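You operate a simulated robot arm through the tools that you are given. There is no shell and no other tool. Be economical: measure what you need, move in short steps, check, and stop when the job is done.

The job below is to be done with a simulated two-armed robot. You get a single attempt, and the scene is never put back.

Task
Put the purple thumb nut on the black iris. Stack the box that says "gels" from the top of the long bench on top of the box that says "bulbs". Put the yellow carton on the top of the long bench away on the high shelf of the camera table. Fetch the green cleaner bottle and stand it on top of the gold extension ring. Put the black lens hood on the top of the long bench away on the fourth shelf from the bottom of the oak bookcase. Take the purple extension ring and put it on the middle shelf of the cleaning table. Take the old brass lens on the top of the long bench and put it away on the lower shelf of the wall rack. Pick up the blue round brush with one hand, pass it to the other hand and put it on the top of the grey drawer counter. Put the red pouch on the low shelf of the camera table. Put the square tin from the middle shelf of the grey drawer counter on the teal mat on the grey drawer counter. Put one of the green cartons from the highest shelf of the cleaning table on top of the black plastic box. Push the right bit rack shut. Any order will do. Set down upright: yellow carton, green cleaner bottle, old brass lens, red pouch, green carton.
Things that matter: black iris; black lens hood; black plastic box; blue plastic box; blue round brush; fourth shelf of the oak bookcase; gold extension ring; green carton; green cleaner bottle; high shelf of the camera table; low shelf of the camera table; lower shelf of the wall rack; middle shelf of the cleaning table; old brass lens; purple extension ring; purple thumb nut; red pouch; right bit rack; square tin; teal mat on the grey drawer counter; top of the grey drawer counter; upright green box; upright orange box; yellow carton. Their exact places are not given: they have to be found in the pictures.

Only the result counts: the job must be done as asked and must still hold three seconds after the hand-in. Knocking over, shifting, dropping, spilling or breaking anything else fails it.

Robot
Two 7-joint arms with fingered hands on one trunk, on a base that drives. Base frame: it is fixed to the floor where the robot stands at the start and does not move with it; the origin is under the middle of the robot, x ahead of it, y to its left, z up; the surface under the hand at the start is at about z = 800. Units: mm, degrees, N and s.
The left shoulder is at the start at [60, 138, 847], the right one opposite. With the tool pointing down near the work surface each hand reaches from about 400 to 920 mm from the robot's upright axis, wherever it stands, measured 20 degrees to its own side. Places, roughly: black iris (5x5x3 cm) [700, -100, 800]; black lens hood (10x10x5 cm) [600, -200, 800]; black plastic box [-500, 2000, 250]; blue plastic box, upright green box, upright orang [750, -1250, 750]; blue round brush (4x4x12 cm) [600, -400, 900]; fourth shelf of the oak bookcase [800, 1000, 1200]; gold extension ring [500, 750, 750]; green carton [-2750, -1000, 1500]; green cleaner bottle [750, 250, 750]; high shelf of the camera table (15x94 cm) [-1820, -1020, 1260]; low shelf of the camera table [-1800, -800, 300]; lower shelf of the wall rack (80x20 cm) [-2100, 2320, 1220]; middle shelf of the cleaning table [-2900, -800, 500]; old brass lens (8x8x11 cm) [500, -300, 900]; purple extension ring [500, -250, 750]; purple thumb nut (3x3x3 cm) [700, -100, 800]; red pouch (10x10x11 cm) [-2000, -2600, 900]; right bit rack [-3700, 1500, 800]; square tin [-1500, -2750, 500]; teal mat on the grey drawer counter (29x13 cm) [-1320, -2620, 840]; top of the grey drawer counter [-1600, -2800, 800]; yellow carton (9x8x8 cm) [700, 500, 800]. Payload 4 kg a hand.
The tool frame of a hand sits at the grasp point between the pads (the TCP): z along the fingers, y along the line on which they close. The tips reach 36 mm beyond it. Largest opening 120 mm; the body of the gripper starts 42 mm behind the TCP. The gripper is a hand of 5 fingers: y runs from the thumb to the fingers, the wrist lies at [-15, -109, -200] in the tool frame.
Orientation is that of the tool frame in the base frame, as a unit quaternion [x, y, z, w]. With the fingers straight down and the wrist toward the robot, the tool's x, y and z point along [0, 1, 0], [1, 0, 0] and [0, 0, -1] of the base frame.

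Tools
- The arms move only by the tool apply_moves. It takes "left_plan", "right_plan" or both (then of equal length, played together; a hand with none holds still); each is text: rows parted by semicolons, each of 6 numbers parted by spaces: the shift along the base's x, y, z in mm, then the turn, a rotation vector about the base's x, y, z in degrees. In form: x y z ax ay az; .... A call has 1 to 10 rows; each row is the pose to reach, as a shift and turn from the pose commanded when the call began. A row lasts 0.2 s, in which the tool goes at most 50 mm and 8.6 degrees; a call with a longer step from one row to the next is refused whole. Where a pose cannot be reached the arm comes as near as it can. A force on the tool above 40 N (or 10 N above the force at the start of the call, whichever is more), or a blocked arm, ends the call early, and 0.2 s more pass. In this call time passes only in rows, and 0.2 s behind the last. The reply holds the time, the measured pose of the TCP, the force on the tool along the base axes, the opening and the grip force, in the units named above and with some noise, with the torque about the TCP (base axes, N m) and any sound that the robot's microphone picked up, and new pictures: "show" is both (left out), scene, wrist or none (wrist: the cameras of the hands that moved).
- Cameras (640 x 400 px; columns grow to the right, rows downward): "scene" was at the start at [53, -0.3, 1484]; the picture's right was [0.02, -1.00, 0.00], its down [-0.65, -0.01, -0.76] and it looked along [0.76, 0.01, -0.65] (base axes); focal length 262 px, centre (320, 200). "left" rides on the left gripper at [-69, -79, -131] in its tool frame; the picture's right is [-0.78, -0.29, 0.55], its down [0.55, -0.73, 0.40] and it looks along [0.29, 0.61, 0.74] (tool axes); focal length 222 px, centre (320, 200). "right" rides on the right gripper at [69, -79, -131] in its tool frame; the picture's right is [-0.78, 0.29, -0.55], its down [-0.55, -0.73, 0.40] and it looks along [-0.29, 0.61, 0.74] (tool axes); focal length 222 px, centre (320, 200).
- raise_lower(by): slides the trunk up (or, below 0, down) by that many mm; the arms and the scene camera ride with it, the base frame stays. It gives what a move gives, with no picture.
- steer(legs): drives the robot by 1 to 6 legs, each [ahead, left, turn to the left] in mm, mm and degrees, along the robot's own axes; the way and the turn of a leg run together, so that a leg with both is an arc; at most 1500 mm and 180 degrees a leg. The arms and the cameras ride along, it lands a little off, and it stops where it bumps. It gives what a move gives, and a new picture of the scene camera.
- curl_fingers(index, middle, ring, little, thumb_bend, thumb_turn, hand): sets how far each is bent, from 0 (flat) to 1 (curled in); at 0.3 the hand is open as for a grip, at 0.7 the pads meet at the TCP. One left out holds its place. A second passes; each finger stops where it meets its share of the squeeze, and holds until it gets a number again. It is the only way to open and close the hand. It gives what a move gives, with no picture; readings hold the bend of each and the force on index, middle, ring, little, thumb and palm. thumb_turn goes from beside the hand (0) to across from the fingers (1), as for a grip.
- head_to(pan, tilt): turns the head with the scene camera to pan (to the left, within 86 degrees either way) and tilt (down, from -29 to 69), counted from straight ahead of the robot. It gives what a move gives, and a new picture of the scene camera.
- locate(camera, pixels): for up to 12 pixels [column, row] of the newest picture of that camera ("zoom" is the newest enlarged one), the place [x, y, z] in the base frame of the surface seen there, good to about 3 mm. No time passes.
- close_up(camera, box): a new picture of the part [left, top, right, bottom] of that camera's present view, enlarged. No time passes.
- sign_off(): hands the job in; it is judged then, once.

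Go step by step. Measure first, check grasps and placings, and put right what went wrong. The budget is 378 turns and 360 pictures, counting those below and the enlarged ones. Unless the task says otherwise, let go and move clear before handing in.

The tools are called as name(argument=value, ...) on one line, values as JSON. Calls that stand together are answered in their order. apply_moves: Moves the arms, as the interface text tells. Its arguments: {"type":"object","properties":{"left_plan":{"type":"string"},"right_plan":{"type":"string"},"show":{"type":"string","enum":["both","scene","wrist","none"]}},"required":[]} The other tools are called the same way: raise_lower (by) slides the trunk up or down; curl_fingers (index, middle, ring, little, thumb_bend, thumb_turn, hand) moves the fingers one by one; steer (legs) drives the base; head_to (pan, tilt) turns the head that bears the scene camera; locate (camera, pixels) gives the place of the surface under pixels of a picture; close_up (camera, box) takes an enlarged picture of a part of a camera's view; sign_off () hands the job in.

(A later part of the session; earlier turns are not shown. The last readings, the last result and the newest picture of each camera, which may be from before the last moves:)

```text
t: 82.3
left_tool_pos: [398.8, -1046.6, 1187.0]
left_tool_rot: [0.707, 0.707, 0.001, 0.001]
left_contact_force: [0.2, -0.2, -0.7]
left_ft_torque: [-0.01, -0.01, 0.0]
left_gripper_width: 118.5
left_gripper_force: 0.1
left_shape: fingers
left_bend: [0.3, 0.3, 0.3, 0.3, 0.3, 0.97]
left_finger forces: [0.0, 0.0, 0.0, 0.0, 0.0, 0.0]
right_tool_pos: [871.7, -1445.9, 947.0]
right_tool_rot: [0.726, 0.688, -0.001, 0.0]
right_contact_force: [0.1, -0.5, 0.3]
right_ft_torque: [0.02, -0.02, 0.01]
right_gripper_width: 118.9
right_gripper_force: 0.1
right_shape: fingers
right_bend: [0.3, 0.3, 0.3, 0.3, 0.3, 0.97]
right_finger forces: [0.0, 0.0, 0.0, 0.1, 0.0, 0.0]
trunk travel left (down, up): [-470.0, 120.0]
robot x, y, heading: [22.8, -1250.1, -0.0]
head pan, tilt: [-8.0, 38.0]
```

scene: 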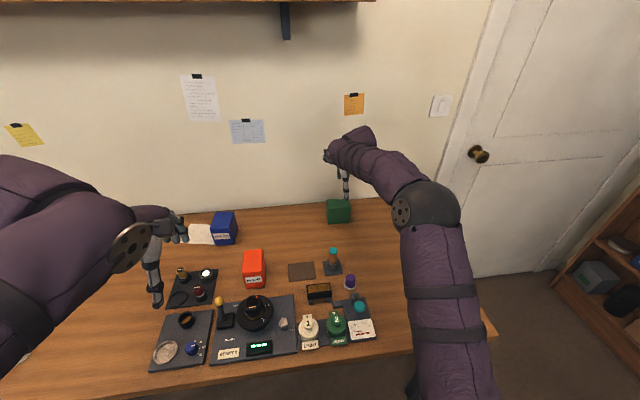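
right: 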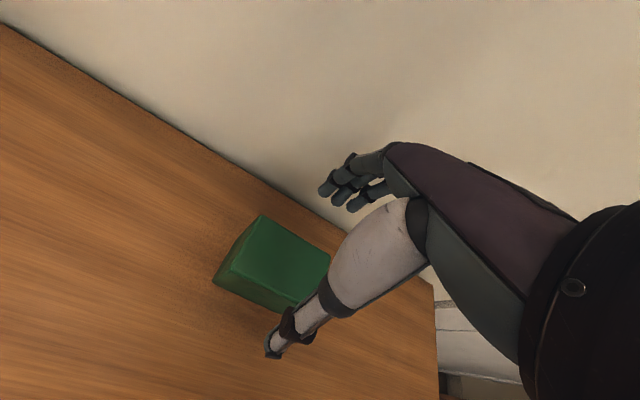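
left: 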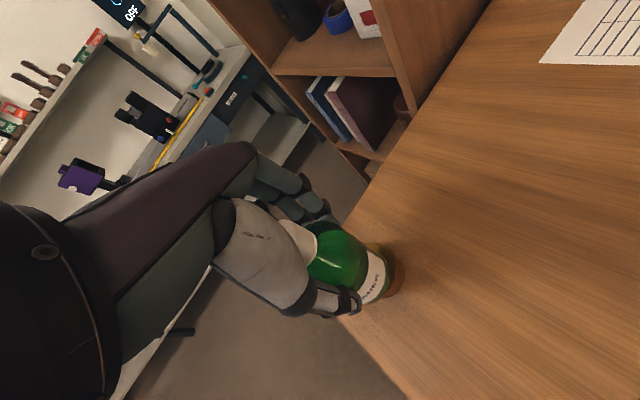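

Descend to z≈858 (palm still 14 mm above the box top) and grip across x.

apply_moves(right_plan="0 1 -40 0 0 0; 0 1 -88 0 0 0", show="wrist")

curl_fingers(hand="right", index=0.65, middle=0.65, ring=0.65, little=0.65, thumb_bend=0.65, thumb_turn=1)

close_up(camera="right", box=[200, 160, 440, 370])

```text
t: 83.0
left_tool_pos: [399.6, -1045.6, 1187.0]
left_tool_rot: [0.707, 0.708, 0.0, 0.001]
left_contact_force: [0.1, -0.2, -0.2]
left_ft_torque: [0.04, 0.04, -0.02]
left_gripper_width: 119.0
left_gripper_force: 0.1
left_shape: fingers
left_bend: [0.3, 0.3, 0.3, 0.3, 0.3, 0.97]
left_finger forces: [0.0, 0.0, 0.0, 0.0, 0.0, 0.0]
right_tool_pos: [871.8, -1446.3, 858.2]
right_tool_rot: [0.725, 0.689, 0.0, 0.001]
right_contact_force: [-0.5, -0.9, -0.3]
right_ft_torque: [0.03, -0.01, 0.01]
right_gripper_width: 118.9
right_gripper_force: 0.0
right_shape: fingers
right_bend: [0.3, 0.3, 0.3, 0.3, 0.3, 0.97]
right_finger forces: [0.0, 0.1, 0.0, 0.0, 0.0, 0.0]
trunk travel left (down, up): [-470.0, 120.0]
robot x, y, heading: [24.9, -1249.1, 0.1]
head pan, tilt: [-8.0, 38.0]
```

right: 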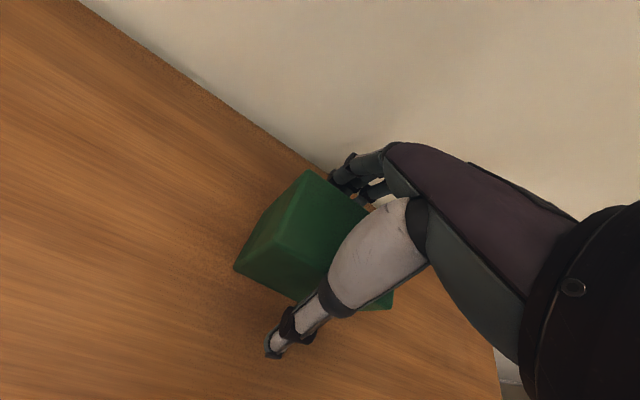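

```text
t: 84.0
left_tool_pos: [398.9, -1045.6, 1187.8]
left_tool_rot: [0.707, 0.707, 0.0, 0.001]
left_contact_force: [0.5, -0.7, -0.5]
left_ft_torque: [0.01, -0.03, -0.01]
left_gripper_width: 119.0
left_gripper_force: 0.1
left_shape: fingers
left_bend: [0.3, 0.3, 0.3, 0.3, 0.3, 0.97]
left_finger forces: [0.0, 0.0, 0.0, 0.0, 0.1, 0.0]
right_tool_pos: [872.8, -1446.1, 858.4]
right_tool_rot: [0.725, 0.689, 0.0, 0.0]
right_contact_force: [2.2, -1.2, 1.7]
right_ft_torque: [-0.18, -0.14, 0.08]
right_gripper_width: 55.0
right_gripper_force: 26.7
right_shape: fingers
right_bend: [0.58, 0.59, 0.59, 0.62, 0.54, 0.99]
right_finger forces: [7.6, 7.1, 6.3, 5.6, 25.9, 0.1]
trunk travel left (down, up): [-470.0, 120.0]
robot x, y, heading: [20.7, -1247.8, 0.6]
head pan, tilt: [-8.0, 38.0]
```

```text
1.90 times, centred on (320, 265) of right
```

zoom: 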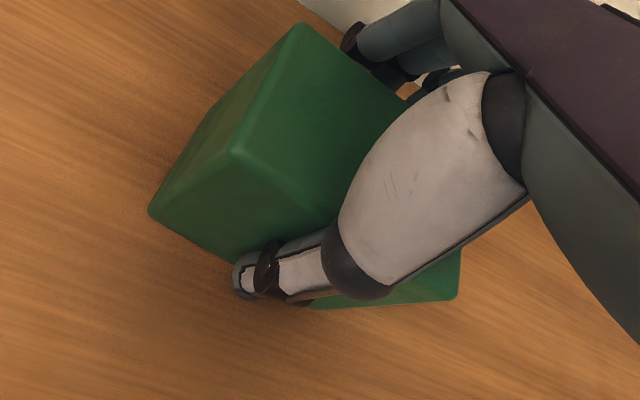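

Solid grip (26 N, all four fingers). Lift 130 and slide the base left so that the box comes above the blue one.

apply_moves(right_plan="0 0 30 0 0 0; -5 0 70 0 0 0; -20 0 110 0 0 0; -40 0 145 0 0 0", show="none")

steer(legs=[[0, 434, 0]])

close_up(camera="right", box=[120, 120, 440, 380])

```text
t: 85.0
left_tool_pos: [398.0, -1045.8, 1187.5]
left_tool_rot: [0.707, 0.707, 0.0, -0.001]
left_contact_force: [-0.2, -0.6, 0.2]
left_ft_torque: [-0.01, 0.0, 0.02]
left_gripper_width: 118.8
left_gripper_force: 0.1
left_shape: fingers
left_bend: [0.3, 0.3, 0.3, 0.3, 0.3, 0.97]
left_finger forces: [0.0, 0.0, 0.1, 0.0, 0.1, 0.0]
right_tool_pos: [831.3, -1442.3, 1002.7]
right_tool_rot: [0.725, 0.689, 0.0, 0.0]
right_contact_force: [-0.5, 0.5, -2.0]
right_ft_torque: [-0.02, -0.01, -0.02]
right_gripper_width: 55.3
right_gripper_force: 24.7
right_shape: fingers
right_bend: [0.58, 0.59, 0.6, 0.62, 0.54, 0.99]
right_finger forces: [7.6, 6.5, 5.5, 4.8, 25.1, 0.0]
trunk travel left (down, up): [-470.0, 120.0]
robot x, y, heading: [25.0, -1252.6, 0.1]
head pan, tilt: [-8.0, 38.0]
```

```text
t: 87.7
left_tool_pos: [401.1, -600.6, 1188.4]
left_tool_rot: [0.709, 0.705, 0.0, -0.001]
left_contact_force: [0.3, 0.7, -0.2]
left_ft_torque: [-0.06, 0.0, -0.01]
left_gripper_width: 118.8
left_gripper_force: 0.1
left_shape: fingers
left_bend: [0.3, 0.3, 0.3, 0.3, 0.3, 0.97]
left_finger forces: [0.1, 0.0, 0.0, 0.1, 0.0, 0.0]
right_tool_pos: [832.0, -1000.4, 1001.9]
right_tool_rot: [0.728, 0.685, 0.0, 0.0]
right_contact_force: [-0.1, 0.8, -2.0]
right_ft_torque: [-0.02, -0.01, 0.01]
right_gripper_width: 55.3
right_gripper_force: 24.7
right_shape: fingers
right_bend: [0.58, 0.59, 0.6, 0.62, 0.54, 0.99]
right_finger forces: [7.6, 6.6, 5.5, 4.9, 25.1, 0.1]
trunk travel left (down, up): [-470.0, 120.0]
robot x, y, heading: [28.0, -801.6, -0.1]
head pan, tilt: [-8.0, 38.0]
```

scene: 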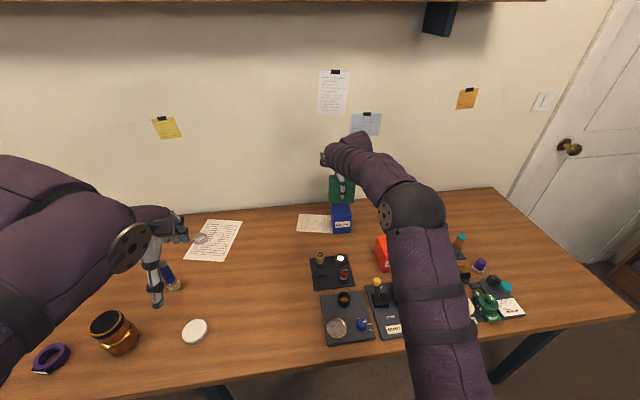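

```text
1.54 times, centred on (280, 250) of right
```

zoom: 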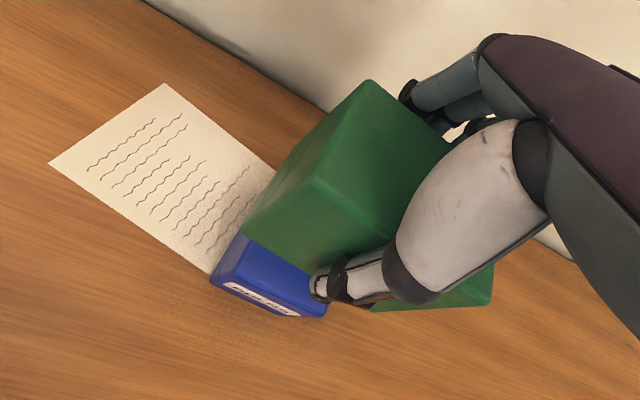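

close_up(camera="scene", box=[300, 150, 390, 250])

locate(camera="zoom", pixels=[[285, 110], [285, 205], [320, 200], [375, 200], [375, 120], [290, 230], [370, 230], [300, 300], [360, 220], [305, 222]])

```text
4.00 times, centred on (345, 200) of scene
```

zoom: 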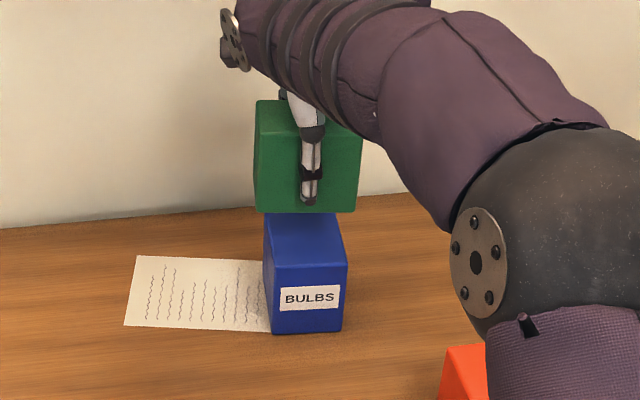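

```text
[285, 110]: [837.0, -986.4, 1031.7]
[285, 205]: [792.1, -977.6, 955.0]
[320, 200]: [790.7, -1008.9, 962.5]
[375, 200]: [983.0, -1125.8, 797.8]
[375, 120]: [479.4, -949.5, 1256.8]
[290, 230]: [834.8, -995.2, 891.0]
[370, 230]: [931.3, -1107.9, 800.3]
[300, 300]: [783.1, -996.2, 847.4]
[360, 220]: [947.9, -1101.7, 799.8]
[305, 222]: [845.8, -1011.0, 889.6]
```

locate(camera="zoom", pixels=[[260, 190], [258, 150], [352, 195], [350, 180], [266, 240], [336, 225], [340, 255], [266, 220], [320, 218]])

```text
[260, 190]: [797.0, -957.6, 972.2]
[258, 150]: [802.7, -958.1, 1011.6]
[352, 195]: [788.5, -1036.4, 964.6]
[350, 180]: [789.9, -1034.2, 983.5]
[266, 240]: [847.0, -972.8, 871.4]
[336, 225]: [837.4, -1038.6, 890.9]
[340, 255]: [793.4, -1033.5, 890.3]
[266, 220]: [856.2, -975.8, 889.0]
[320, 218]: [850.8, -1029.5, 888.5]
```

Green box centre ≈(819,-998), blue centre (826,-1011). Shift and lower to near contact.

apply_moves(right_plan="7 -13 -15 0 0 0; 7 -13 -45 0 0 0; 7 -13 -51 0 0 0; 7 -13 -55 0 0 0", show="none")

close_up(camera="scene", box=[300, 150, 390, 250])

close_up(camera="right", box=[120, 120, 440, 380])

```text
t: 88.7
left_tool_pos: [399.7, -601.5, 1187.7]
left_tool_rot: [0.709, 0.705, 0.0, 0.0]
left_contact_force: [0.4, -0.2, 0.1]
left_ft_torque: [-0.01, 0.03, -0.03]
left_gripper_width: 118.6
left_gripper_force: 0.1
left_shape: fingers
left_bend: [0.3, 0.3, 0.3, 0.3, 0.3, 0.97]
left_finger forces: [0.0, 0.1, 0.0, 0.0, 0.0, 0.1]
right_tool_pos: [841.1, -1015.1, 947.2]
right_tool_rot: [0.726, 0.687, 0.001, 0.002]
right_contact_force: [-0.2, 1.1, 7.4]
right_ft_torque: [-0.23, -0.13, -0.03]
right_gripper_width: 55.1
right_gripper_force: 26.2
right_shape: fingers
right_bend: [0.58, 0.59, 0.6, 0.62, 0.54, 0.99]
right_finger forces: [7.6, 6.6, 5.5, 5.1, 27.1, 0.1]
trunk travel left (down, up): [-470.0, 120.0]
robot x, y, heading: [23.0, -799.2, -0.5]
head pan, tilt: [-8.0, 38.0]
```

```text
4.00 times, centred on (345, 200) of scene
```

zoom: 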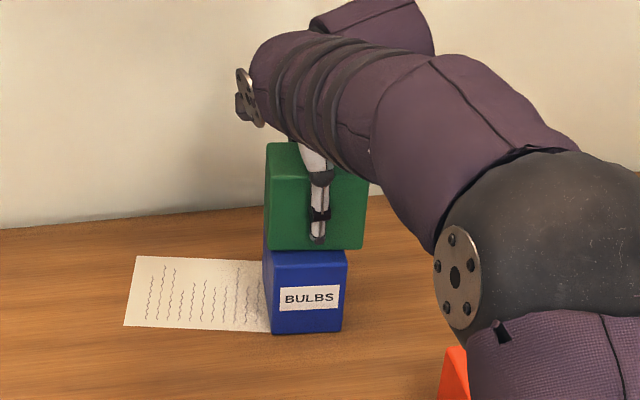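

```text
1.54 times, centred on (280, 250) of right
```

zoom: 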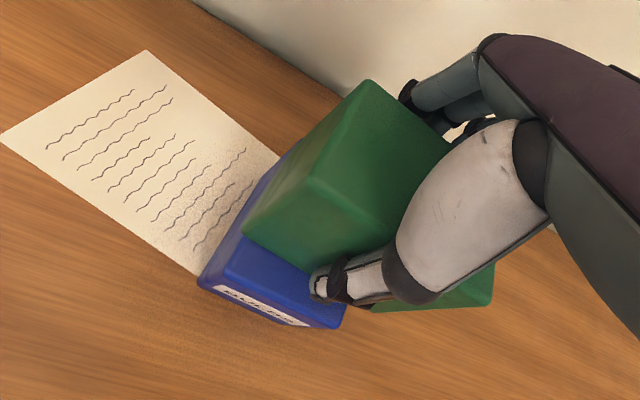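

Touching, but the green box sits ~6 mm to the right. Lift 5, shift +7 in y, set down.

apply_moves(right_plan="0 0 5 0 0 0; -3 7 5 0 0 0; -3 7 1 0 0 0", show="none")

curl_fingers(hand="right", index=0.3, middle=0.3, ring=0.3, little=0.3, thumb_bend=0.3)

close_up(camera="right", box=[120, 120, 440, 380])

```text
t: 89.5
left_tool_pos: [400.5, -602.0, 1187.0]
left_tool_rot: [0.709, 0.705, 0.001, 0.0]
left_contact_force: [-0.4, 0.4, 0.3]
left_ft_torque: [0.01, 0.01, 0.0]
left_gripper_width: 119.0
left_gripper_force: 0.0
left_shape: fingers
left_bend: [0.3, 0.3, 0.3, 0.3, 0.3, 0.97]
left_finger forces: [0.1, 0.1, 0.0, 0.1, 0.1, 0.0]
right_tool_pos: [835.1, -1008.8, 948.8]
right_tool_rot: [0.727, 0.686, 0.001, -0.001]
right_contact_force: [0.2, -0.6, 1.6]
right_ft_torque: [-0.16, -0.06, -0.02]
right_gripper_width: 54.9
right_gripper_force: 25.2
right_shape: fingers
right_bend: [0.58, 0.59, 0.6, 0.62, 0.54, 0.99]
right_finger forces: [7.6, 6.6, 5.5, 4.8, 25.9, 0.0]
trunk travel left (down, up): [-470.0, 120.0]
robot x, y, heading: [24.5, -804.5, -0.3]
head pan, tilt: [-8.0, 38.0]
```

```text
t: 90.5
left_tool_pos: [400.5, -601.7, 1187.6]
left_tool_rot: [0.709, 0.705, 0.0, -0.001]
left_contact_force: [0.3, -0.1, -0.6]
left_ft_torque: [-0.01, 0.01, -0.02]
left_gripper_width: 118.9
left_gripper_force: 0.0
left_shape: fingers
left_bend: [0.3, 0.3, 0.3, 0.3, 0.3, 0.97]
left_finger forces: [0.0, 0.0, 0.1, 0.0, 0.1, 0.0]
right_tool_pos: [835.6, -1007.8, 949.1]
right_tool_rot: [0.727, 0.686, -0.001, 0.0]
right_contact_force: [-0.5, -0.5, -0.4]
right_ft_torque: [-0.02, 0.02, 0.01]
right_gripper_width: 118.4
right_gripper_force: 0.1
right_shape: fingers
right_bend: [0.3, 0.3, 0.3, 0.3, 0.3, 0.97]
right_finger forces: [0.0, 0.1, 0.0, 0.0, 0.0, 0.0]
trunk travel left (down, up): [-470.0, 120.0]
robot x, y, heading: [27.1, -801.8, -0.2]
head pan, tilt: [-8.0, 38.0]
```

```text
1.54 times, centred on (280, 250) of right
```

zoom: 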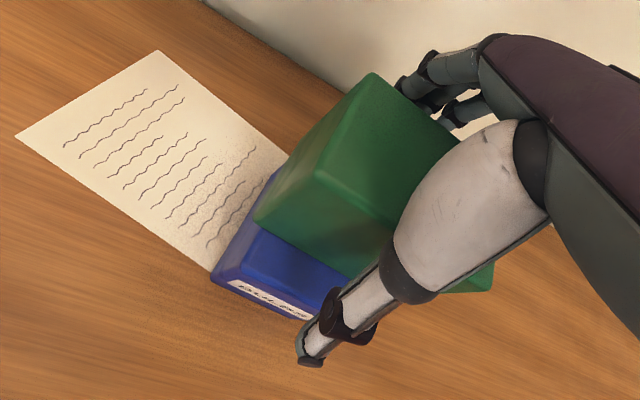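

Green box sits squarely on BULBS. Raise the hand and retract, then drive to the brush area.

apply_moves(right_plan="0 0 40 0 0 0; 0 0 80 0 0 0; 0 0 120 0 0 0; -40 0 140 0 0 0; -85 0 150 0 0 0; -130 0 160 0 0 0; -175 0 170 0 0 0; -220 0 170 0 0 0; -265 0 170 0 0 0; -310 0 170 0 0 0", show="none")

steer(legs=[[-20, 520, 0]])

```text
t: 92.7
left_tool_pos: [400.4, -601.5, 1187.2]
left_tool_rot: [0.709, 0.705, 0.001, 0.001]
left_contact_force: [-1.1, -0.4, 0.2]
left_ft_torque: [-0.04, -0.01, -0.01]
left_gripper_width: 119.0
left_gripper_force: 0.1
left_shape: fingers
left_bend: [0.3, 0.3, 0.3, 0.3, 0.3, 0.97]
left_finger forces: [0.1, 0.0, 0.1, 0.0, 0.0, 0.0]
right_tool_pos: [525.1, -1010.3, 1117.1]
right_tool_rot: [0.727, 0.686, 0.001, 0.001]
right_contact_force: [-1.1, 0.3, 0.3]
right_ft_torque: [0.0, -0.01, -0.02]
right_gripper_width: 118.9
right_gripper_force: 0.0
right_shape: fingers
right_bend: [0.3, 0.3, 0.3, 0.3, 0.3, 0.97]
right_finger forces: [0.1, 0.0, 0.0, 0.1, 0.1, 0.0]
trunk travel left (down, up): [-470.0, 120.0]
robot x, y, heading: [25.0, -805.0, -0.1]
head pan, tilt: [-8.0, 38.0]
```

```text
t: 95.7
left_tool_pos: [381.4, -82.7, 1187.7]
left_tool_rot: [0.707, 0.707, 0.0, 0.001]
left_contact_force: [0.0, 0.5, -0.6]
left_ft_torque: [-0.02, 0.0, -0.01]
left_gripper_width: 118.9
left_gripper_force: 0.1
left_shape: fingers
left_bend: [0.3, 0.3, 0.3, 0.3, 0.3, 0.97]
left_finger forces: [0.0, 0.1, 0.0, 0.0, 0.1, 0.0]
right_tool_pos: [508.6, -490.1, 1116.4]
right_tool_rot: [0.725, 0.689, 0.0, 0.0]
right_contact_force: [-0.2, -0.7, 0.1]
right_ft_torque: [0.02, -0.02, 0.03]
right_gripper_width: 119.1
right_gripper_force: 0.0
right_shape: fingers
right_bend: [0.3, 0.3, 0.3, 0.3, 0.3, 0.97]
right_finger forces: [0.1, 0.0, 0.0, 0.0, 0.1, 0.1]
trunk travel left (down, up): [-470.0, 120.0]
robot x, y, heading: [9.0, -283.7, 0.3]
head pan, tilt: [-8.0, 38.0]
```

scene: 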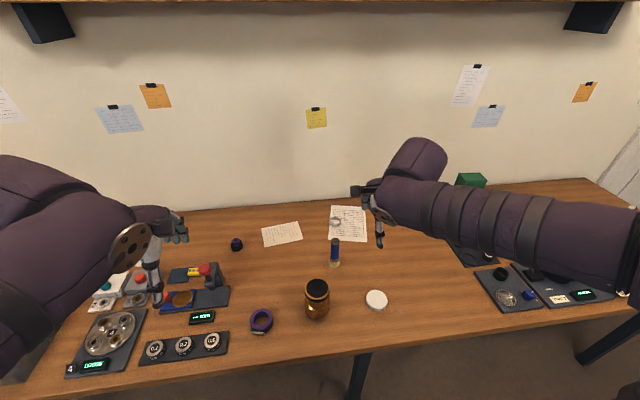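

close_up(camera="scene", box=[290, 220, 400, 330])

locate(camera="zoom", pixels=[[322, 72], [308, 80], [336, 80], [320, 110], [305, 130], [340, 130], [320, 145], [320, 155], [312, 160]])

```text
3.64 times, centred on (345, 275) of scene
```

zoom: 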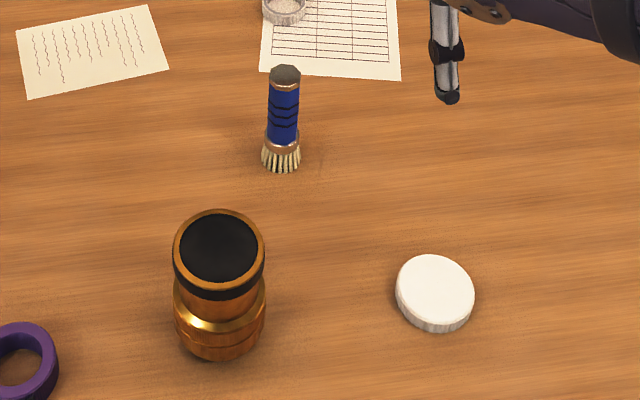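

```text
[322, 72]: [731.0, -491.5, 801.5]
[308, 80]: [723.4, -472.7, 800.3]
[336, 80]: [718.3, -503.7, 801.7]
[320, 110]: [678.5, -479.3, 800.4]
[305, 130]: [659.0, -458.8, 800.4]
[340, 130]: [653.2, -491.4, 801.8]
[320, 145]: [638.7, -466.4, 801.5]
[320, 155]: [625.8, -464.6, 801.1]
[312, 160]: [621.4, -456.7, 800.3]
```

locate(camera="zoom", pixels=[[285, 72], [273, 73], [299, 75], [284, 82], [283, 110], [268, 110], [297, 110], [282, 143], [281, 160], [264, 155], [299, 155], [220, 248]])

```text
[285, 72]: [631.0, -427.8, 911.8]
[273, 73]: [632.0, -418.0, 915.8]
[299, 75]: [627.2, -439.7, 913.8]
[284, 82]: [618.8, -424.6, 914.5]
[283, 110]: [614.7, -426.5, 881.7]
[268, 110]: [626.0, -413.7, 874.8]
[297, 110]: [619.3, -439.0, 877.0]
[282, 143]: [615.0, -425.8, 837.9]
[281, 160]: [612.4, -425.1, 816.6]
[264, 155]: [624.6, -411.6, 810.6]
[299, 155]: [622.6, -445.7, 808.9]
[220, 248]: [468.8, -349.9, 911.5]
```

Brush: axis (627,-427), handle radius ~13, top z 915. Plan: right hand tilted (from the right) grips low, left hand receives the top. First tilt the right hand by 75° about x in the air, ring and little curled in.

apply_moves(right_plan="10 -10 -10 8.5 0 0; 20 -20 -20 17 0 0; 30 -30 -30 25.5 0 0; 40 -40 -40 34 0 0; 50 -50 -50 42.5 0 0; 60 -60 -60 51 0 0; 75 -68 -75 59.5 0 0; 90 -75 -90 68 0 0; 105 -80 -105 75 0 0; 113 -80 -120 75 0 0", show="none")

curl_fingers(hand="right", ring=1, little=1, index=0.35, middle=0.35, thumb_bend=0.35, thumb_turn=1)

close_up(camera="scene", box=[200, 120, 520, 320])

```text
t: 97.9
left_tool_pos: [380.4, -81.6, 1187.7]
left_tool_rot: [0.706, 0.708, 0.0, 0.001]
left_contact_force: [0.1, 0.1, 0.9]
left_ft_torque: [-0.02, -0.01, -0.01]
left_gripper_width: 118.9
left_gripper_force: 0.1
left_shape: fingers
left_bend: [0.3, 0.3, 0.3, 0.3, 0.3, 0.97]
left_finger forces: [0.0, 0.0, 0.0, 0.0, 0.0, 0.0]
right_tool_pos: [621.4, -571.6, 996.3]
right_tool_rot: [0.575, 0.545, 0.421, -0.442]
right_contact_force: [0.4, 0.4, 0.8]
right_ft_torque: [0.01, -0.02, -0.03]
right_gripper_width: 119.1
right_gripper_force: 0.1
right_shape: fingers
right_bend: [0.3, 0.3, 0.3, 0.3, 0.3, 0.97]
right_finger forces: [0.1, 0.1, 0.1, 0.1, 0.0, 0.1]
trunk travel left (down, up): [-470.0, 120.0]
robot x, y, heading: [6.2, -283.2, 0.2]
head pan, tilt: [-8.0, 38.0]
```

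```text
t: 98.9
left_tool_pos: [380.2, -82.1, 1186.9]
left_tool_rot: [0.706, 0.708, 0.001, 0.0]
left_contact_force: [0.0, -0.1, -0.8]
left_ft_torque: [0.0, 0.04, -0.04]
left_gripper_width: 118.7
left_gripper_force: 0.1
left_shape: fingers
left_bend: [0.3, 0.3, 0.3, 0.3, 0.3, 0.97]
left_finger forces: [0.1, 0.0, 0.0, 0.0, 0.1, 0.0]
right_tool_pos: [621.8, -570.3, 995.9]
right_tool_rot: [0.575, 0.546, 0.42, -0.441]
right_contact_force: [-0.4, 0.0, 0.2]
right_ft_torque: [-0.02, 0.0, -0.04]
right_gripper_width: 105.3
right_gripper_force: 0.1
right_shape: fingers
right_bend: [0.35, 0.35, 1.0, 1.0, 0.35, 0.98]
right_finger forces: [0.0, 0.0, 0.0, 0.0, 0.0, 0.0]
trunk travel left (down, up): [-470.0, 120.0]
robot x, y, heading: [9.3, -285.1, 0.3]
head pan, tilt: [-8.0, 38.0]
```

```text
2.00 times, centred on (360, 220) of scene
```

zoom: 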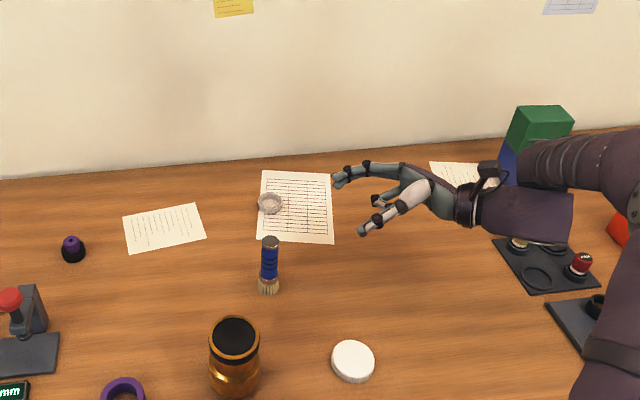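

The tilted pose works. Come to y≈-500, lower to z 847, then view.

apply_moves(right_plan="3 35 -20 0 0 0; 6 70 -50 0 0 0; 7 70 -95 0 0 0; 7 70 -125 0 0 0; 7 70 -148 0 0 0", show="wrist")

close_up(camera="scene", box=[290, 180, 450, 300])

```text
t: 100.1
left_tool_pos: [380.4, -82.3, 1187.2]
left_tool_rot: [0.707, 0.707, 0.001, 0.0]
left_contact_force: [-0.5, 0.0, 1.0]
left_ft_torque: [-0.01, 0.04, 0.0]
left_gripper_width: 118.6
left_gripper_force: 0.2
left_shape: fingers
left_bend: [0.3, 0.3, 0.3, 0.3, 0.3, 0.97]
left_finger forces: [0.1, 0.0, 0.0, 0.0, 0.0, 0.0]
right_tool_pos: [629.9, -501.3, 849.1]
right_tool_rot: [0.575, 0.546, 0.42, -0.441]
right_contact_force: [-0.9, 0.0, -0.5]
right_ft_torque: [-0.02, -0.01, -0.01]
right_gripper_width: 105.0
right_gripper_force: 0.0
right_shape: fingers
right_bend: [0.35, 0.35, 1.0, 1.0, 0.35, 0.98]
right_finger forces: [0.0, 0.0, 0.0, 0.0, 0.0, 0.0]
trunk travel left (down, up): [-470.0, 120.0]
robot x, y, heading: [3.7, -289.1, -0.1]
head pan, tilt: [-8.0, 38.0]
```

right: 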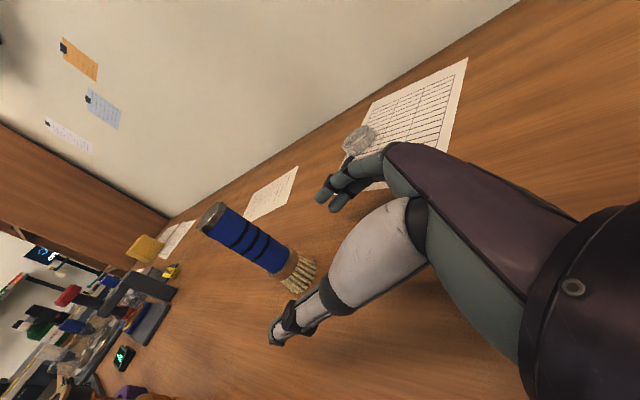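

```text
3.33 times, centred on (370, 240) of scene
```

zoom: 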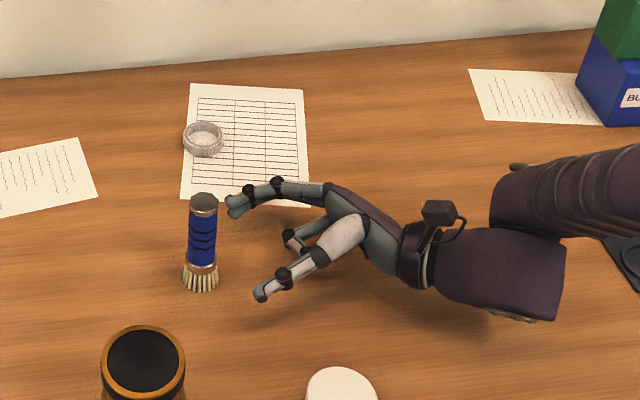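

locate(camera="zoom", pixels=[[232, 210], [262, 292], [201, 200], [203, 140], [290, 238]])

```text
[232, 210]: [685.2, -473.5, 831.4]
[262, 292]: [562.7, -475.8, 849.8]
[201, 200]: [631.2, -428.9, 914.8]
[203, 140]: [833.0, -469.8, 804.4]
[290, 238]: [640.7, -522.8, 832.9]
```

Thumb x 563, fingers x 685 straddle the brush axis x 627. Move in 70 mm and close thumb, index, middle.

apply_moves(right_plan="0 35 0 0 0 0; 0 70 0 0 0 0", show="none")

curl_fingers(hand="right", index=0.7, middle=0.7, thumb_bend=0.68)

close_up(camera="scene", box=[290, 180, 450, 300])

close_up(camera="right", box=[180, 130, 440, 380])

```text
t: 100.7
left_tool_pos: [380.5, -83.0, 1187.0]
left_tool_rot: [0.707, 0.708, -0.001, -0.001]
left_contact_force: [-0.2, -0.3, 0.5]
left_ft_torque: [0.01, 0.01, -0.04]
left_gripper_width: 119.0
left_gripper_force: 0.1
left_shape: fingers
left_bend: [0.3, 0.3, 0.3, 0.3, 0.3, 0.97]
left_finger forces: [0.1, 0.0, 0.0, 0.1, 0.0, 0.0]
right_tool_pos: [628.7, -431.6, 849.3]
right_tool_rot: [0.576, 0.546, 0.42, -0.441]
right_contact_force: [-0.1, 1.9, 0.7]
right_ft_torque: [0.03, 0.01, 0.01]
right_gripper_width: 105.1
right_gripper_force: 0.0
right_shape: fingers
right_bend: [0.35, 0.35, 1.0, 1.0, 0.35, 0.98]
right_finger forces: [0.0, 0.0, 0.0, 0.0, 0.0, 0.0]
trunk travel left (down, up): [-470.0, 120.0]
robot x, y, heading: [7.8, -288.3, 0.3]
head pan, tilt: [-8.0, 38.0]
```

```text
t: 101.7
left_tool_pos: [381.4, -81.9, 1187.1]
left_tool_rot: [0.707, 0.708, 0.0, 0.0]
left_contact_force: [0.0, 0.1, -0.1]
left_ft_torque: [-0.01, 0.0, 0.0]
left_gripper_width: 118.6
left_gripper_force: 0.0
left_shape: fingers
left_bend: [0.3, 0.3, 0.3, 0.3, 0.3, 0.97]
left_finger forces: [0.0, 0.1, 0.0, 0.0, 0.0, 0.1]
right_tool_pos: [628.1, -432.2, 850.1]
right_tool_rot: [0.575, 0.547, 0.419, -0.442]
right_contact_force: [-0.3, 0.4, -0.8]
right_ft_torque: [0.0, 0.02, -0.01]
right_gripper_width: 4.4
right_gripper_force: 0.1
right_shape: fingers
right_bend: [0.7, 0.7, 1.0, 1.0, 0.68, 1.0]
right_finger forces: [0.0, 0.4, 0.0, 0.0, 0.3, 0.1]
trunk travel left (down, up): [-470.0, 120.0]
robot x, y, heading: [9.5, -284.0, 0.6]
head pan, tilt: [-8.0, 38.0]
```

```text
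3.33 times, centred on (370, 240) of scene
```

zoom: 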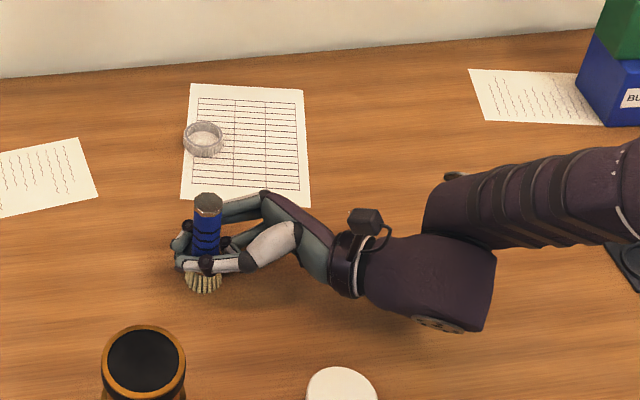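

```text
1.60 times, centred on (310, 255) of right
```

zoom: 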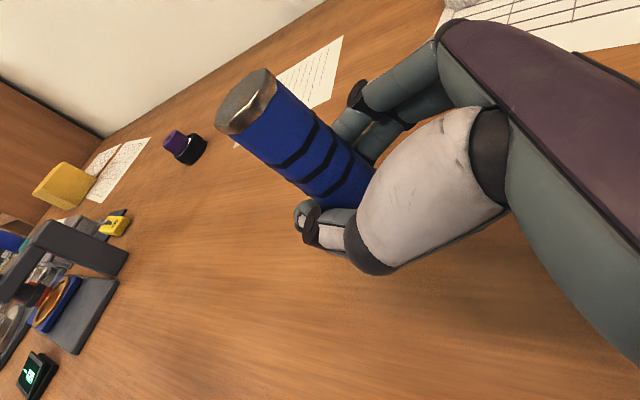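

The fingers closed past the brush (no force), caging it. Open a bit, back off 20 mm, close again.

curl_fingers(hand="right", index=0.48, middle=0.48, thumb_bend=0.48)

apply_moves(right_plan="0 -12 0 0 0 0; 0 -24 0 0 0 0", show="none")

close_up(camera="scene", box=[300, 200, 400, 280])

close_up(camera="right", box=[180, 130, 440, 380])

```text
t: 102.7
left_tool_pos: [380.6, -82.5, 1187.0]
left_tool_rot: [0.707, 0.707, -0.001, 0.0]
left_contact_force: [0.3, -0.4, 0.0]
left_ft_torque: [0.01, 0.03, 0.0]
left_gripper_width: 118.8
left_gripper_force: 0.1
left_shape: fingers
left_bend: [0.3, 0.3, 0.3, 0.3, 0.3, 0.97]
left_finger forces: [0.1, 0.1, 0.1, 0.0, 0.1, 0.0]
right_tool_pos: [629.3, -433.3, 849.8]
right_tool_rot: [0.575, 0.546, 0.42, -0.441]
right_contact_force: [-0.7, -0.1, 0.7]
right_ft_torque: [0.0, -0.01, 0.0]
right_gripper_width: 65.4
right_gripper_force: 0.1
right_shape: fingers
right_bend: [0.48, 0.48, 1.0, 1.0, 0.48, 1.0]
right_finger forces: [0.1, 0.1, 0.0, 0.0, 0.0, 0.0]
trunk travel left (down, up): [-470.0, 120.0]
robot x, y, heading: [4.3, -286.1, -0.3]
head pan, tilt: [-8.0, 38.0]
```

```text
t: 103.3
left_tool_pos: [380.0, -82.4, 1187.0]
left_tool_rot: [0.707, 0.707, -0.001, 0.001]
left_contact_force: [0.5, 0.7, 0.0]
left_ft_torque: [-0.02, -0.02, -0.01]
left_gripper_width: 118.7
left_gripper_force: 0.0
left_shape: fingers
left_bend: [0.3, 0.3, 0.3, 0.3, 0.3, 0.97]
left_finger forces: [0.0, 0.1, 0.1, 0.0, 0.0, 0.1]
right_tool_pos: [628.0, -455.6, 850.3]
right_tool_rot: [0.575, 0.546, 0.42, -0.441]
right_contact_force: [0.6, 0.4, -0.1]
right_ft_torque: [-0.02, 0.0, 0.02]
right_gripper_width: 65.3
right_gripper_force: 0.1
right_shape: fingers
right_bend: [0.48, 0.48, 1.0, 1.0, 0.48, 1.0]
right_finger forces: [0.1, 0.0, 0.0, 0.0, 0.0, 0.0]
trunk travel left (down, up): [-470.0, 120.0]
robot x, y, heading: [9.0, -284.4, -0.0]
head pan, tilt: [-8.0, 38.0]
```

```text
5.00 times, centred on (350, 240) of scene
```

zoom: 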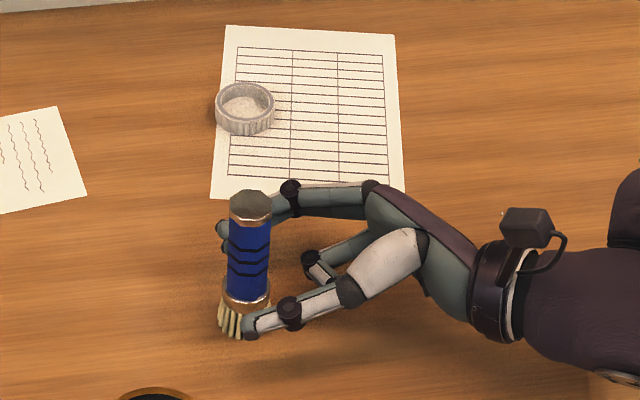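

```text
1.60 times, centred on (310, 255) of right
```

zoom: 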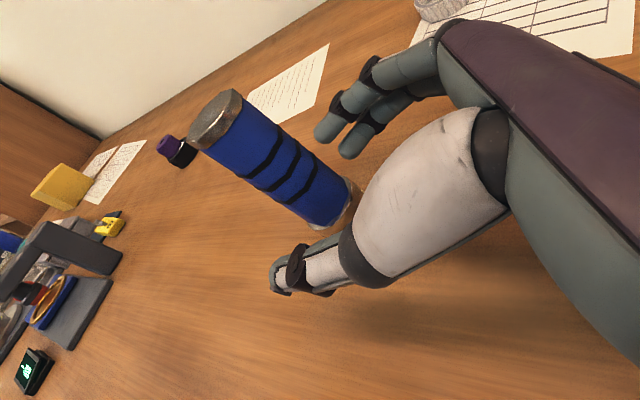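

Brush now lies near the pads. Close.

curl_fingers(hand="right", index=0.68, middle=0.68, thumb_bend=0.66)

close_up(camera="scene", box=[300, 200, 400, 280])

close_up(camera="right", box=[180, 130, 440, 380])

```text
t: 104.3
left_tool_pos: [381.1, -82.5, 1187.1]
left_tool_rot: [0.707, 0.708, 0.0, 0.0]
left_contact_force: [-0.4, -0.1, 0.4]
left_ft_torque: [-0.03, 0.03, 0.01]
left_gripper_width: 119.1
left_gripper_force: 0.0
left_shape: fingers
left_bend: [0.3, 0.3, 0.3, 0.3, 0.3, 0.97]
left_finger forces: [0.1, 0.0, 0.0, 0.1, 0.0, 0.0]
right_tool_pos: [629.3, -455.3, 849.4]
right_tool_rot: [0.575, 0.546, 0.42, -0.441]
right_contact_force: [-0.7, 0.4, 0.8]
right_ft_torque: [0.02, -0.03, 0.0]
right_gripper_width: 23.4
right_gripper_force: 7.1
right_shape: fingers
right_bend: [0.65, 0.64, 1.0, 1.0, 0.62, 1.0]
right_finger forces: [2.6, 4.9, 0.0, 0.0, 6.8, 0.2]
trunk travel left (down, up): [-470.0, 120.0]
robot x, y, heading: [9.0, -284.4, 0.1]
head pan, tilt: [-8.0, 38.0]
```

```text
5.00 times, centred on (350, 240) of scene
```

zoom: 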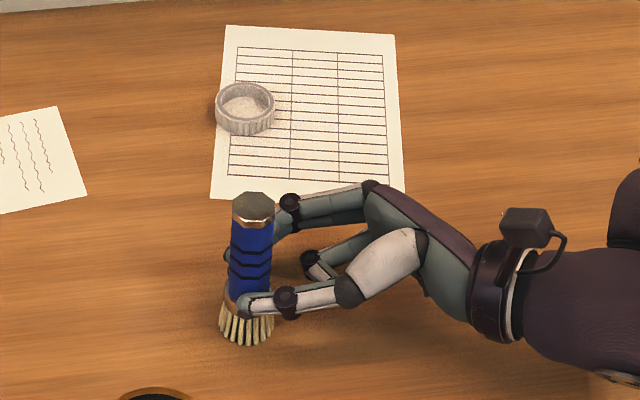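

```text
1.60 times, centred on (310, 255) of right
```

zoom: 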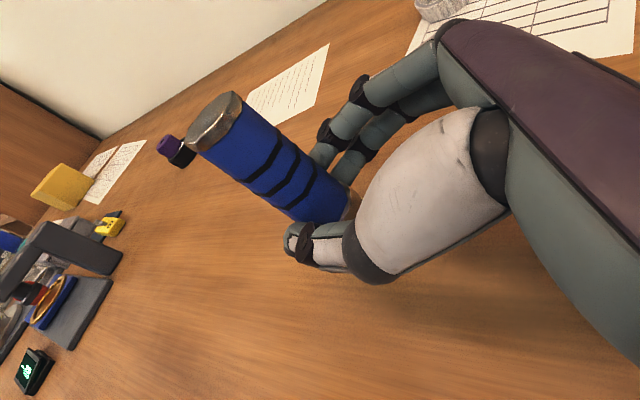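

Gripped (7 N). Tighten a little and lift.

curl_fingers(hand="right", index=0.75, middle=0.75, thumb_bend=0.72)

apply_moves(right_plan="0 0 30 0 0 0; 0 0 70 0 0 0; 0 10 110 0 0 0; -10 30 150 0 0 0; -30 50 180 0 0 0; -50 70 200 0 0 0", show="scene")

```text
t: 105.3
left_tool_pos: [379.2, -82.5, 1188.9]
left_tool_rot: [0.707, 0.708, -0.001, 0.0]
left_contact_force: [0.3, -0.5, 0.6]
left_ft_torque: [0.01, 0.04, 0.0]
left_gripper_width: 119.0
left_gripper_force: 0.0
left_shape: fingers
left_bend: [0.3, 0.3, 0.3, 0.3, 0.3, 0.97]
left_finger forces: [0.1, 0.0, 0.1, 0.0, 0.1, 0.0]
right_tool_pos: [628.4, -455.3, 849.9]
right_tool_rot: [0.575, 0.547, 0.419, -0.441]
right_contact_force: [0.2, -0.1, -0.1]
right_ft_torque: [-0.02, 0.01, -0.01]
right_gripper_width: 21.7
right_gripper_force: 20.8
right_shape: fingers
right_bend: [0.74, 0.73, 1.0, 1.0, 0.61, 1.0]
right_finger forces: [10.2, 9.9, 0.0, 0.0, 20.4, 0.0]
trunk travel left (down, up): [-470.0, 120.0]
robot x, y, heading: [1.5, -288.6, -0.1]
head pan, tilt: [-8.0, 38.0]
```

```text
t: 106.7
left_tool_pos: [380.6, -81.6, 1188.5]
left_tool_rot: [0.707, 0.707, 0.0, 0.0]
left_contact_force: [-1.3, -0.5, 0.2]
left_ft_torque: [-0.01, -0.04, -0.03]
left_gripper_width: 118.9
left_gripper_force: 0.0
left_shape: fingers
left_bend: [0.3, 0.3, 0.3, 0.3, 0.3, 0.97]
left_finger forces: [0.1, 0.0, 0.0, 0.0, 0.0, 0.1]
right_tool_pos: [579.5, -385.1, 1048.6]
right_tool_rot: [0.575, 0.547, 0.419, -0.441]
right_contact_force: [0.0, 0.4, -0.7]
right_ft_torque: [-0.01, -0.01, -0.02]
right_gripper_width: 21.8
right_gripper_force: 20.2
right_shape: fingers
right_bend: [0.74, 0.73, 1.0, 1.0, 0.61, 1.0]
right_finger forces: [10.0, 10.1, 0.0, 0.0, 20.4, 0.0]
trunk travel left (down, up): [-470.0, 120.0]
robot x, y, heading: [2.3, -283.8, 0.1]
head pan, tilt: [-8.0, 38.0]
```

scene: 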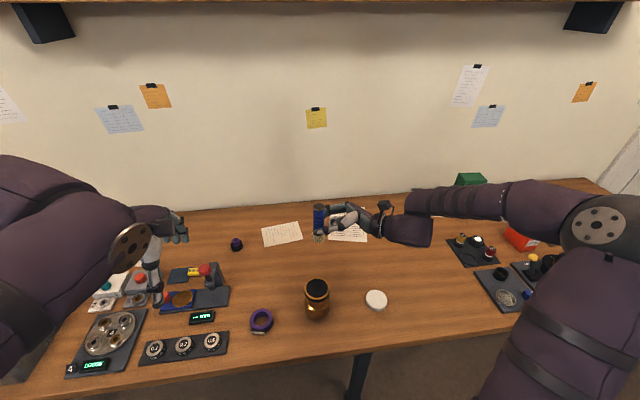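

Brush is lifted upright. Bring it to the middle and measure its top.

apply_moves(right_plan="-20 20 0 0 0 0; -45 45 0 0 0 0; -60 70 0 0 0 0", show="none")

close_up(camera="scene", box=[230, 150, 430, 290])

```text
t: 107.5
left_tool_pos: [380.6, -82.1, 1186.1]
left_tool_rot: [0.706, 0.708, 0.0, 0.0]
left_contact_force: [-0.5, 0.0, 0.3]
left_ft_torque: [-0.02, -0.01, 0.0]
left_gripper_width: 119.3
left_gripper_force: 0.0
left_shape: fingers
left_bend: [0.3, 0.3, 0.3, 0.3, 0.3, 0.97]
left_finger forces: [0.0, 0.0, 0.1, 0.0, 0.1, 0.0]
right_tool_pos: [518.2, -314.4, 1051.7]
right_tool_rot: [0.576, 0.547, 0.419, -0.44]
right_contact_force: [0.0, -0.3, -0.7]
right_ft_torque: [-0.02, 0.01, 0.0]
right_gripper_width: 21.4
right_gripper_force: 20.2
right_shape: fingers
right_bend: [0.74, 0.73, 1.0, 1.0, 0.61, 1.0]
right_finger forces: [9.9, 10.1, 0.1, 0.1, 20.5, 0.0]
trunk travel left (down, up): [-470.0, 120.0]
robot x, y, heading: [8.6, -284.7, -0.1]
head pan, tilt: [-8.0, 38.0]
```

```text
2.86 times, centred on (330, 220) of scene
```

zoom: 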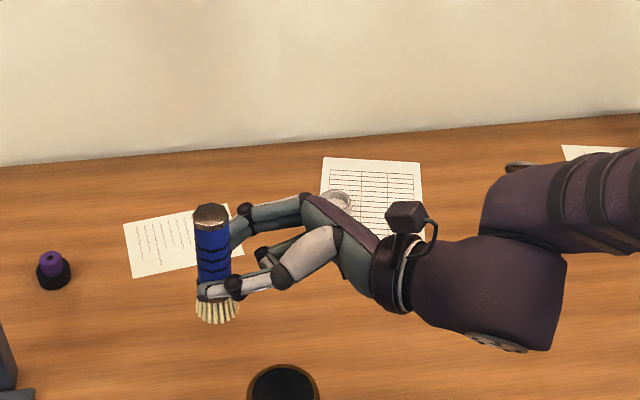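

locate(camera="zoom", pixels=[[210, 214], [196, 215], [226, 215], [212, 225], [212, 240], [198, 255], [213, 310], [210, 285], [235, 280], [240, 245]])

```text
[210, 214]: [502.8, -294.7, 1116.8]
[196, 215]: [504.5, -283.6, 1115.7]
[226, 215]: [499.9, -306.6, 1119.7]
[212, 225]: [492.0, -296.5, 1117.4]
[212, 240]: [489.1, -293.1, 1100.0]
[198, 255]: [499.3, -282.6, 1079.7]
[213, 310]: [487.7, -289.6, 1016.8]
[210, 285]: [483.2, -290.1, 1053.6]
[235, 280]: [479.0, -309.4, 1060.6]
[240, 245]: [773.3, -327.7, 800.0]
```

Brush top z 1117, axis (503,-295). Bring the left hand above it, fingertips at z≈1153.

apply_moves(left_plan="25 -40 3 0 0 0; 50 -82 3 0 0 0; 75 -125 3 0 0 0; 100 -168 3 0 0 0; 127 -212 3 0 0 0", show="wrist")

close_up(camera="scene", box=[230, 130, 430, 290])

```text
refused: row 5 steps farther than a row can; nothing moved
```

```text
2.50 times, centred on (330, 210) of scene
```

zoom: 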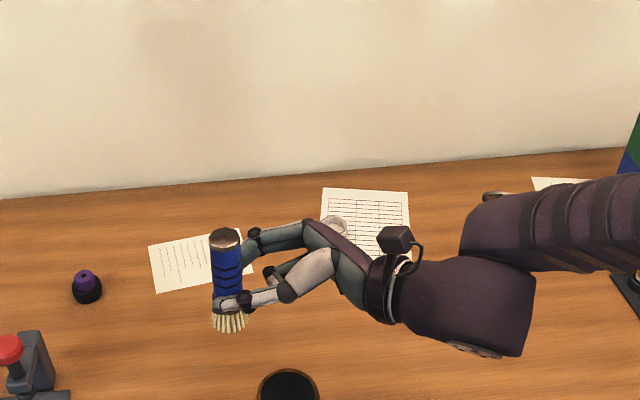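

apply_moves(left_plan="25 -40 3 0 0 0; 50 -80 3 0 0 0; 75 -120 3 0 0 0; 100 -160 3 0 0 0; 115 -190 3 0 0 0; 127 -212 3 0 0 0", show="wrist")

close_up(camera="scene", box=[230, 130, 430, 290])

```text
t: 108.9
left_tool_pos: [507.6, -295.0, 1190.0]
left_tool_rot: [0.707, 0.708, 0.0, 0.0]
left_contact_force: [-0.2, 0.0, 0.4]
left_ft_torque: [-0.02, 0.0, 0.0]
left_gripper_width: 118.9
left_gripper_force: 0.0
left_shape: fingers
left_bend: [0.3, 0.3, 0.3, 0.3, 0.3, 0.97]
left_finger forces: [0.1, 0.1, 0.1, 0.1, 0.1, 0.1]
right_tool_pos: [518.9, -313.9, 1050.2]
right_tool_rot: [0.575, 0.547, 0.42, -0.441]
right_contact_force: [0.2, 0.1, -0.8]
right_ft_torque: [-0.05, -0.01, -0.01]
right_gripper_width: 21.5
right_gripper_force: 19.8
right_shape: fingers
right_bend: [0.74, 0.73, 1.0, 1.0, 0.61, 1.0]
right_finger forces: [9.8, 10.0, 0.0, 0.0, 20.4, 0.0]
trunk travel left (down, up): [-470.0, 120.0]
robot x, y, heading: [9.3, -283.6, 0.2]
head pan, tilt: [-8.0, 38.0]
```

left: 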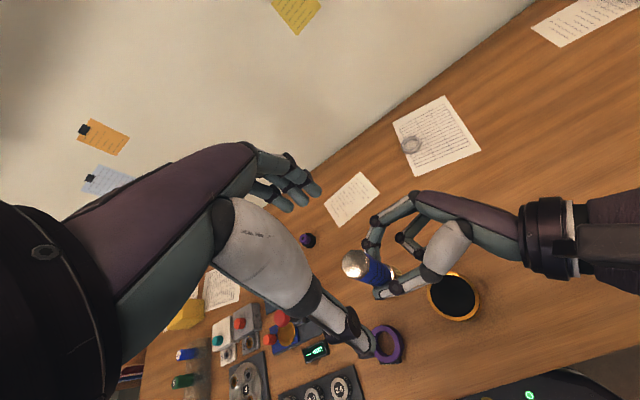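

```text
2.50 times, centred on (330, 210) of scene
```

zoom: 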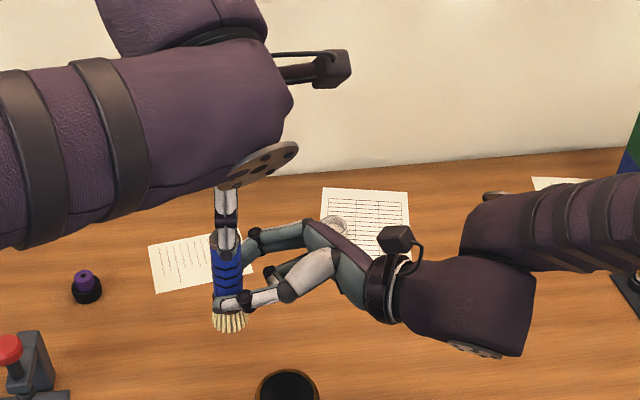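

Brush top at (355,264) matches the predicted line of the left TCP. Check the height of the right index joint before lowering.

locate(camera="zoom", pixels=[[253, 233], [275, 230], [303, 224], [246, 250], [245, 298], [290, 285]])

locate(camera="left", pixels=[[371, 243], [376, 220], [412, 192], [355, 264], [380, 292], [430, 275]])

curl_fingers(hand="left", index=0.48, middle=0.48, ring=0.48, little=0.48, thumb_bend=0.48, thumb_turn=1)

```text
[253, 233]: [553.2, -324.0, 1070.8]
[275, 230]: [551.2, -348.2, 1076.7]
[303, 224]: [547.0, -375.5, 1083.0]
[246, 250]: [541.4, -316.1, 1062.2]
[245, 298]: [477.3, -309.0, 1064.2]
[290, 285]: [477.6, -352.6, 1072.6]
```

```text
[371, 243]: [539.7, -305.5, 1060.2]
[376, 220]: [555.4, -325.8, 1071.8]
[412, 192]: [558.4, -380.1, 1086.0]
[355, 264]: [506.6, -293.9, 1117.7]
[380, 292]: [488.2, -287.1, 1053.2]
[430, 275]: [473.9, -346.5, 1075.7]
```

```text
t: 109.9
left_tool_pos: [506.4, -294.6, 1189.7]
left_tool_rot: [0.706, 0.708, 0.0, 0.0]
left_contact_force: [0.9, -0.1, 0.3]
left_ft_torque: [0.01, 0.03, -0.02]
left_gripper_width: 66.4
left_gripper_force: 0.0
left_shape: fingers
left_bend: [0.48, 0.48, 0.48, 0.48, 0.48, 1.0]
left_finger forces: [0.0, 0.1, 0.0, 0.0, 0.0, 0.1]
right_tool_pos: [518.5, -314.5, 1049.9]
right_tool_rot: [0.574, 0.547, 0.419, -0.442]
right_contact_force: [-0.5, -0.6, -1.7]
right_ft_torque: [0.0, 0.01, 0.0]
right_gripper_width: 21.4
right_gripper_force: 19.7
right_shape: fingers
right_bend: [0.74, 0.73, 1.0, 1.0, 0.61, 1.0]
right_finger forces: [10.0, 10.1, 0.0, 0.0, 20.4, 0.1]
trunk travel left (down, up): [-470.0, 120.0]
robot x, y, heading: [5.6, -285.0, -0.0]
head pan, tilt: [-8.0, 38.0]
```

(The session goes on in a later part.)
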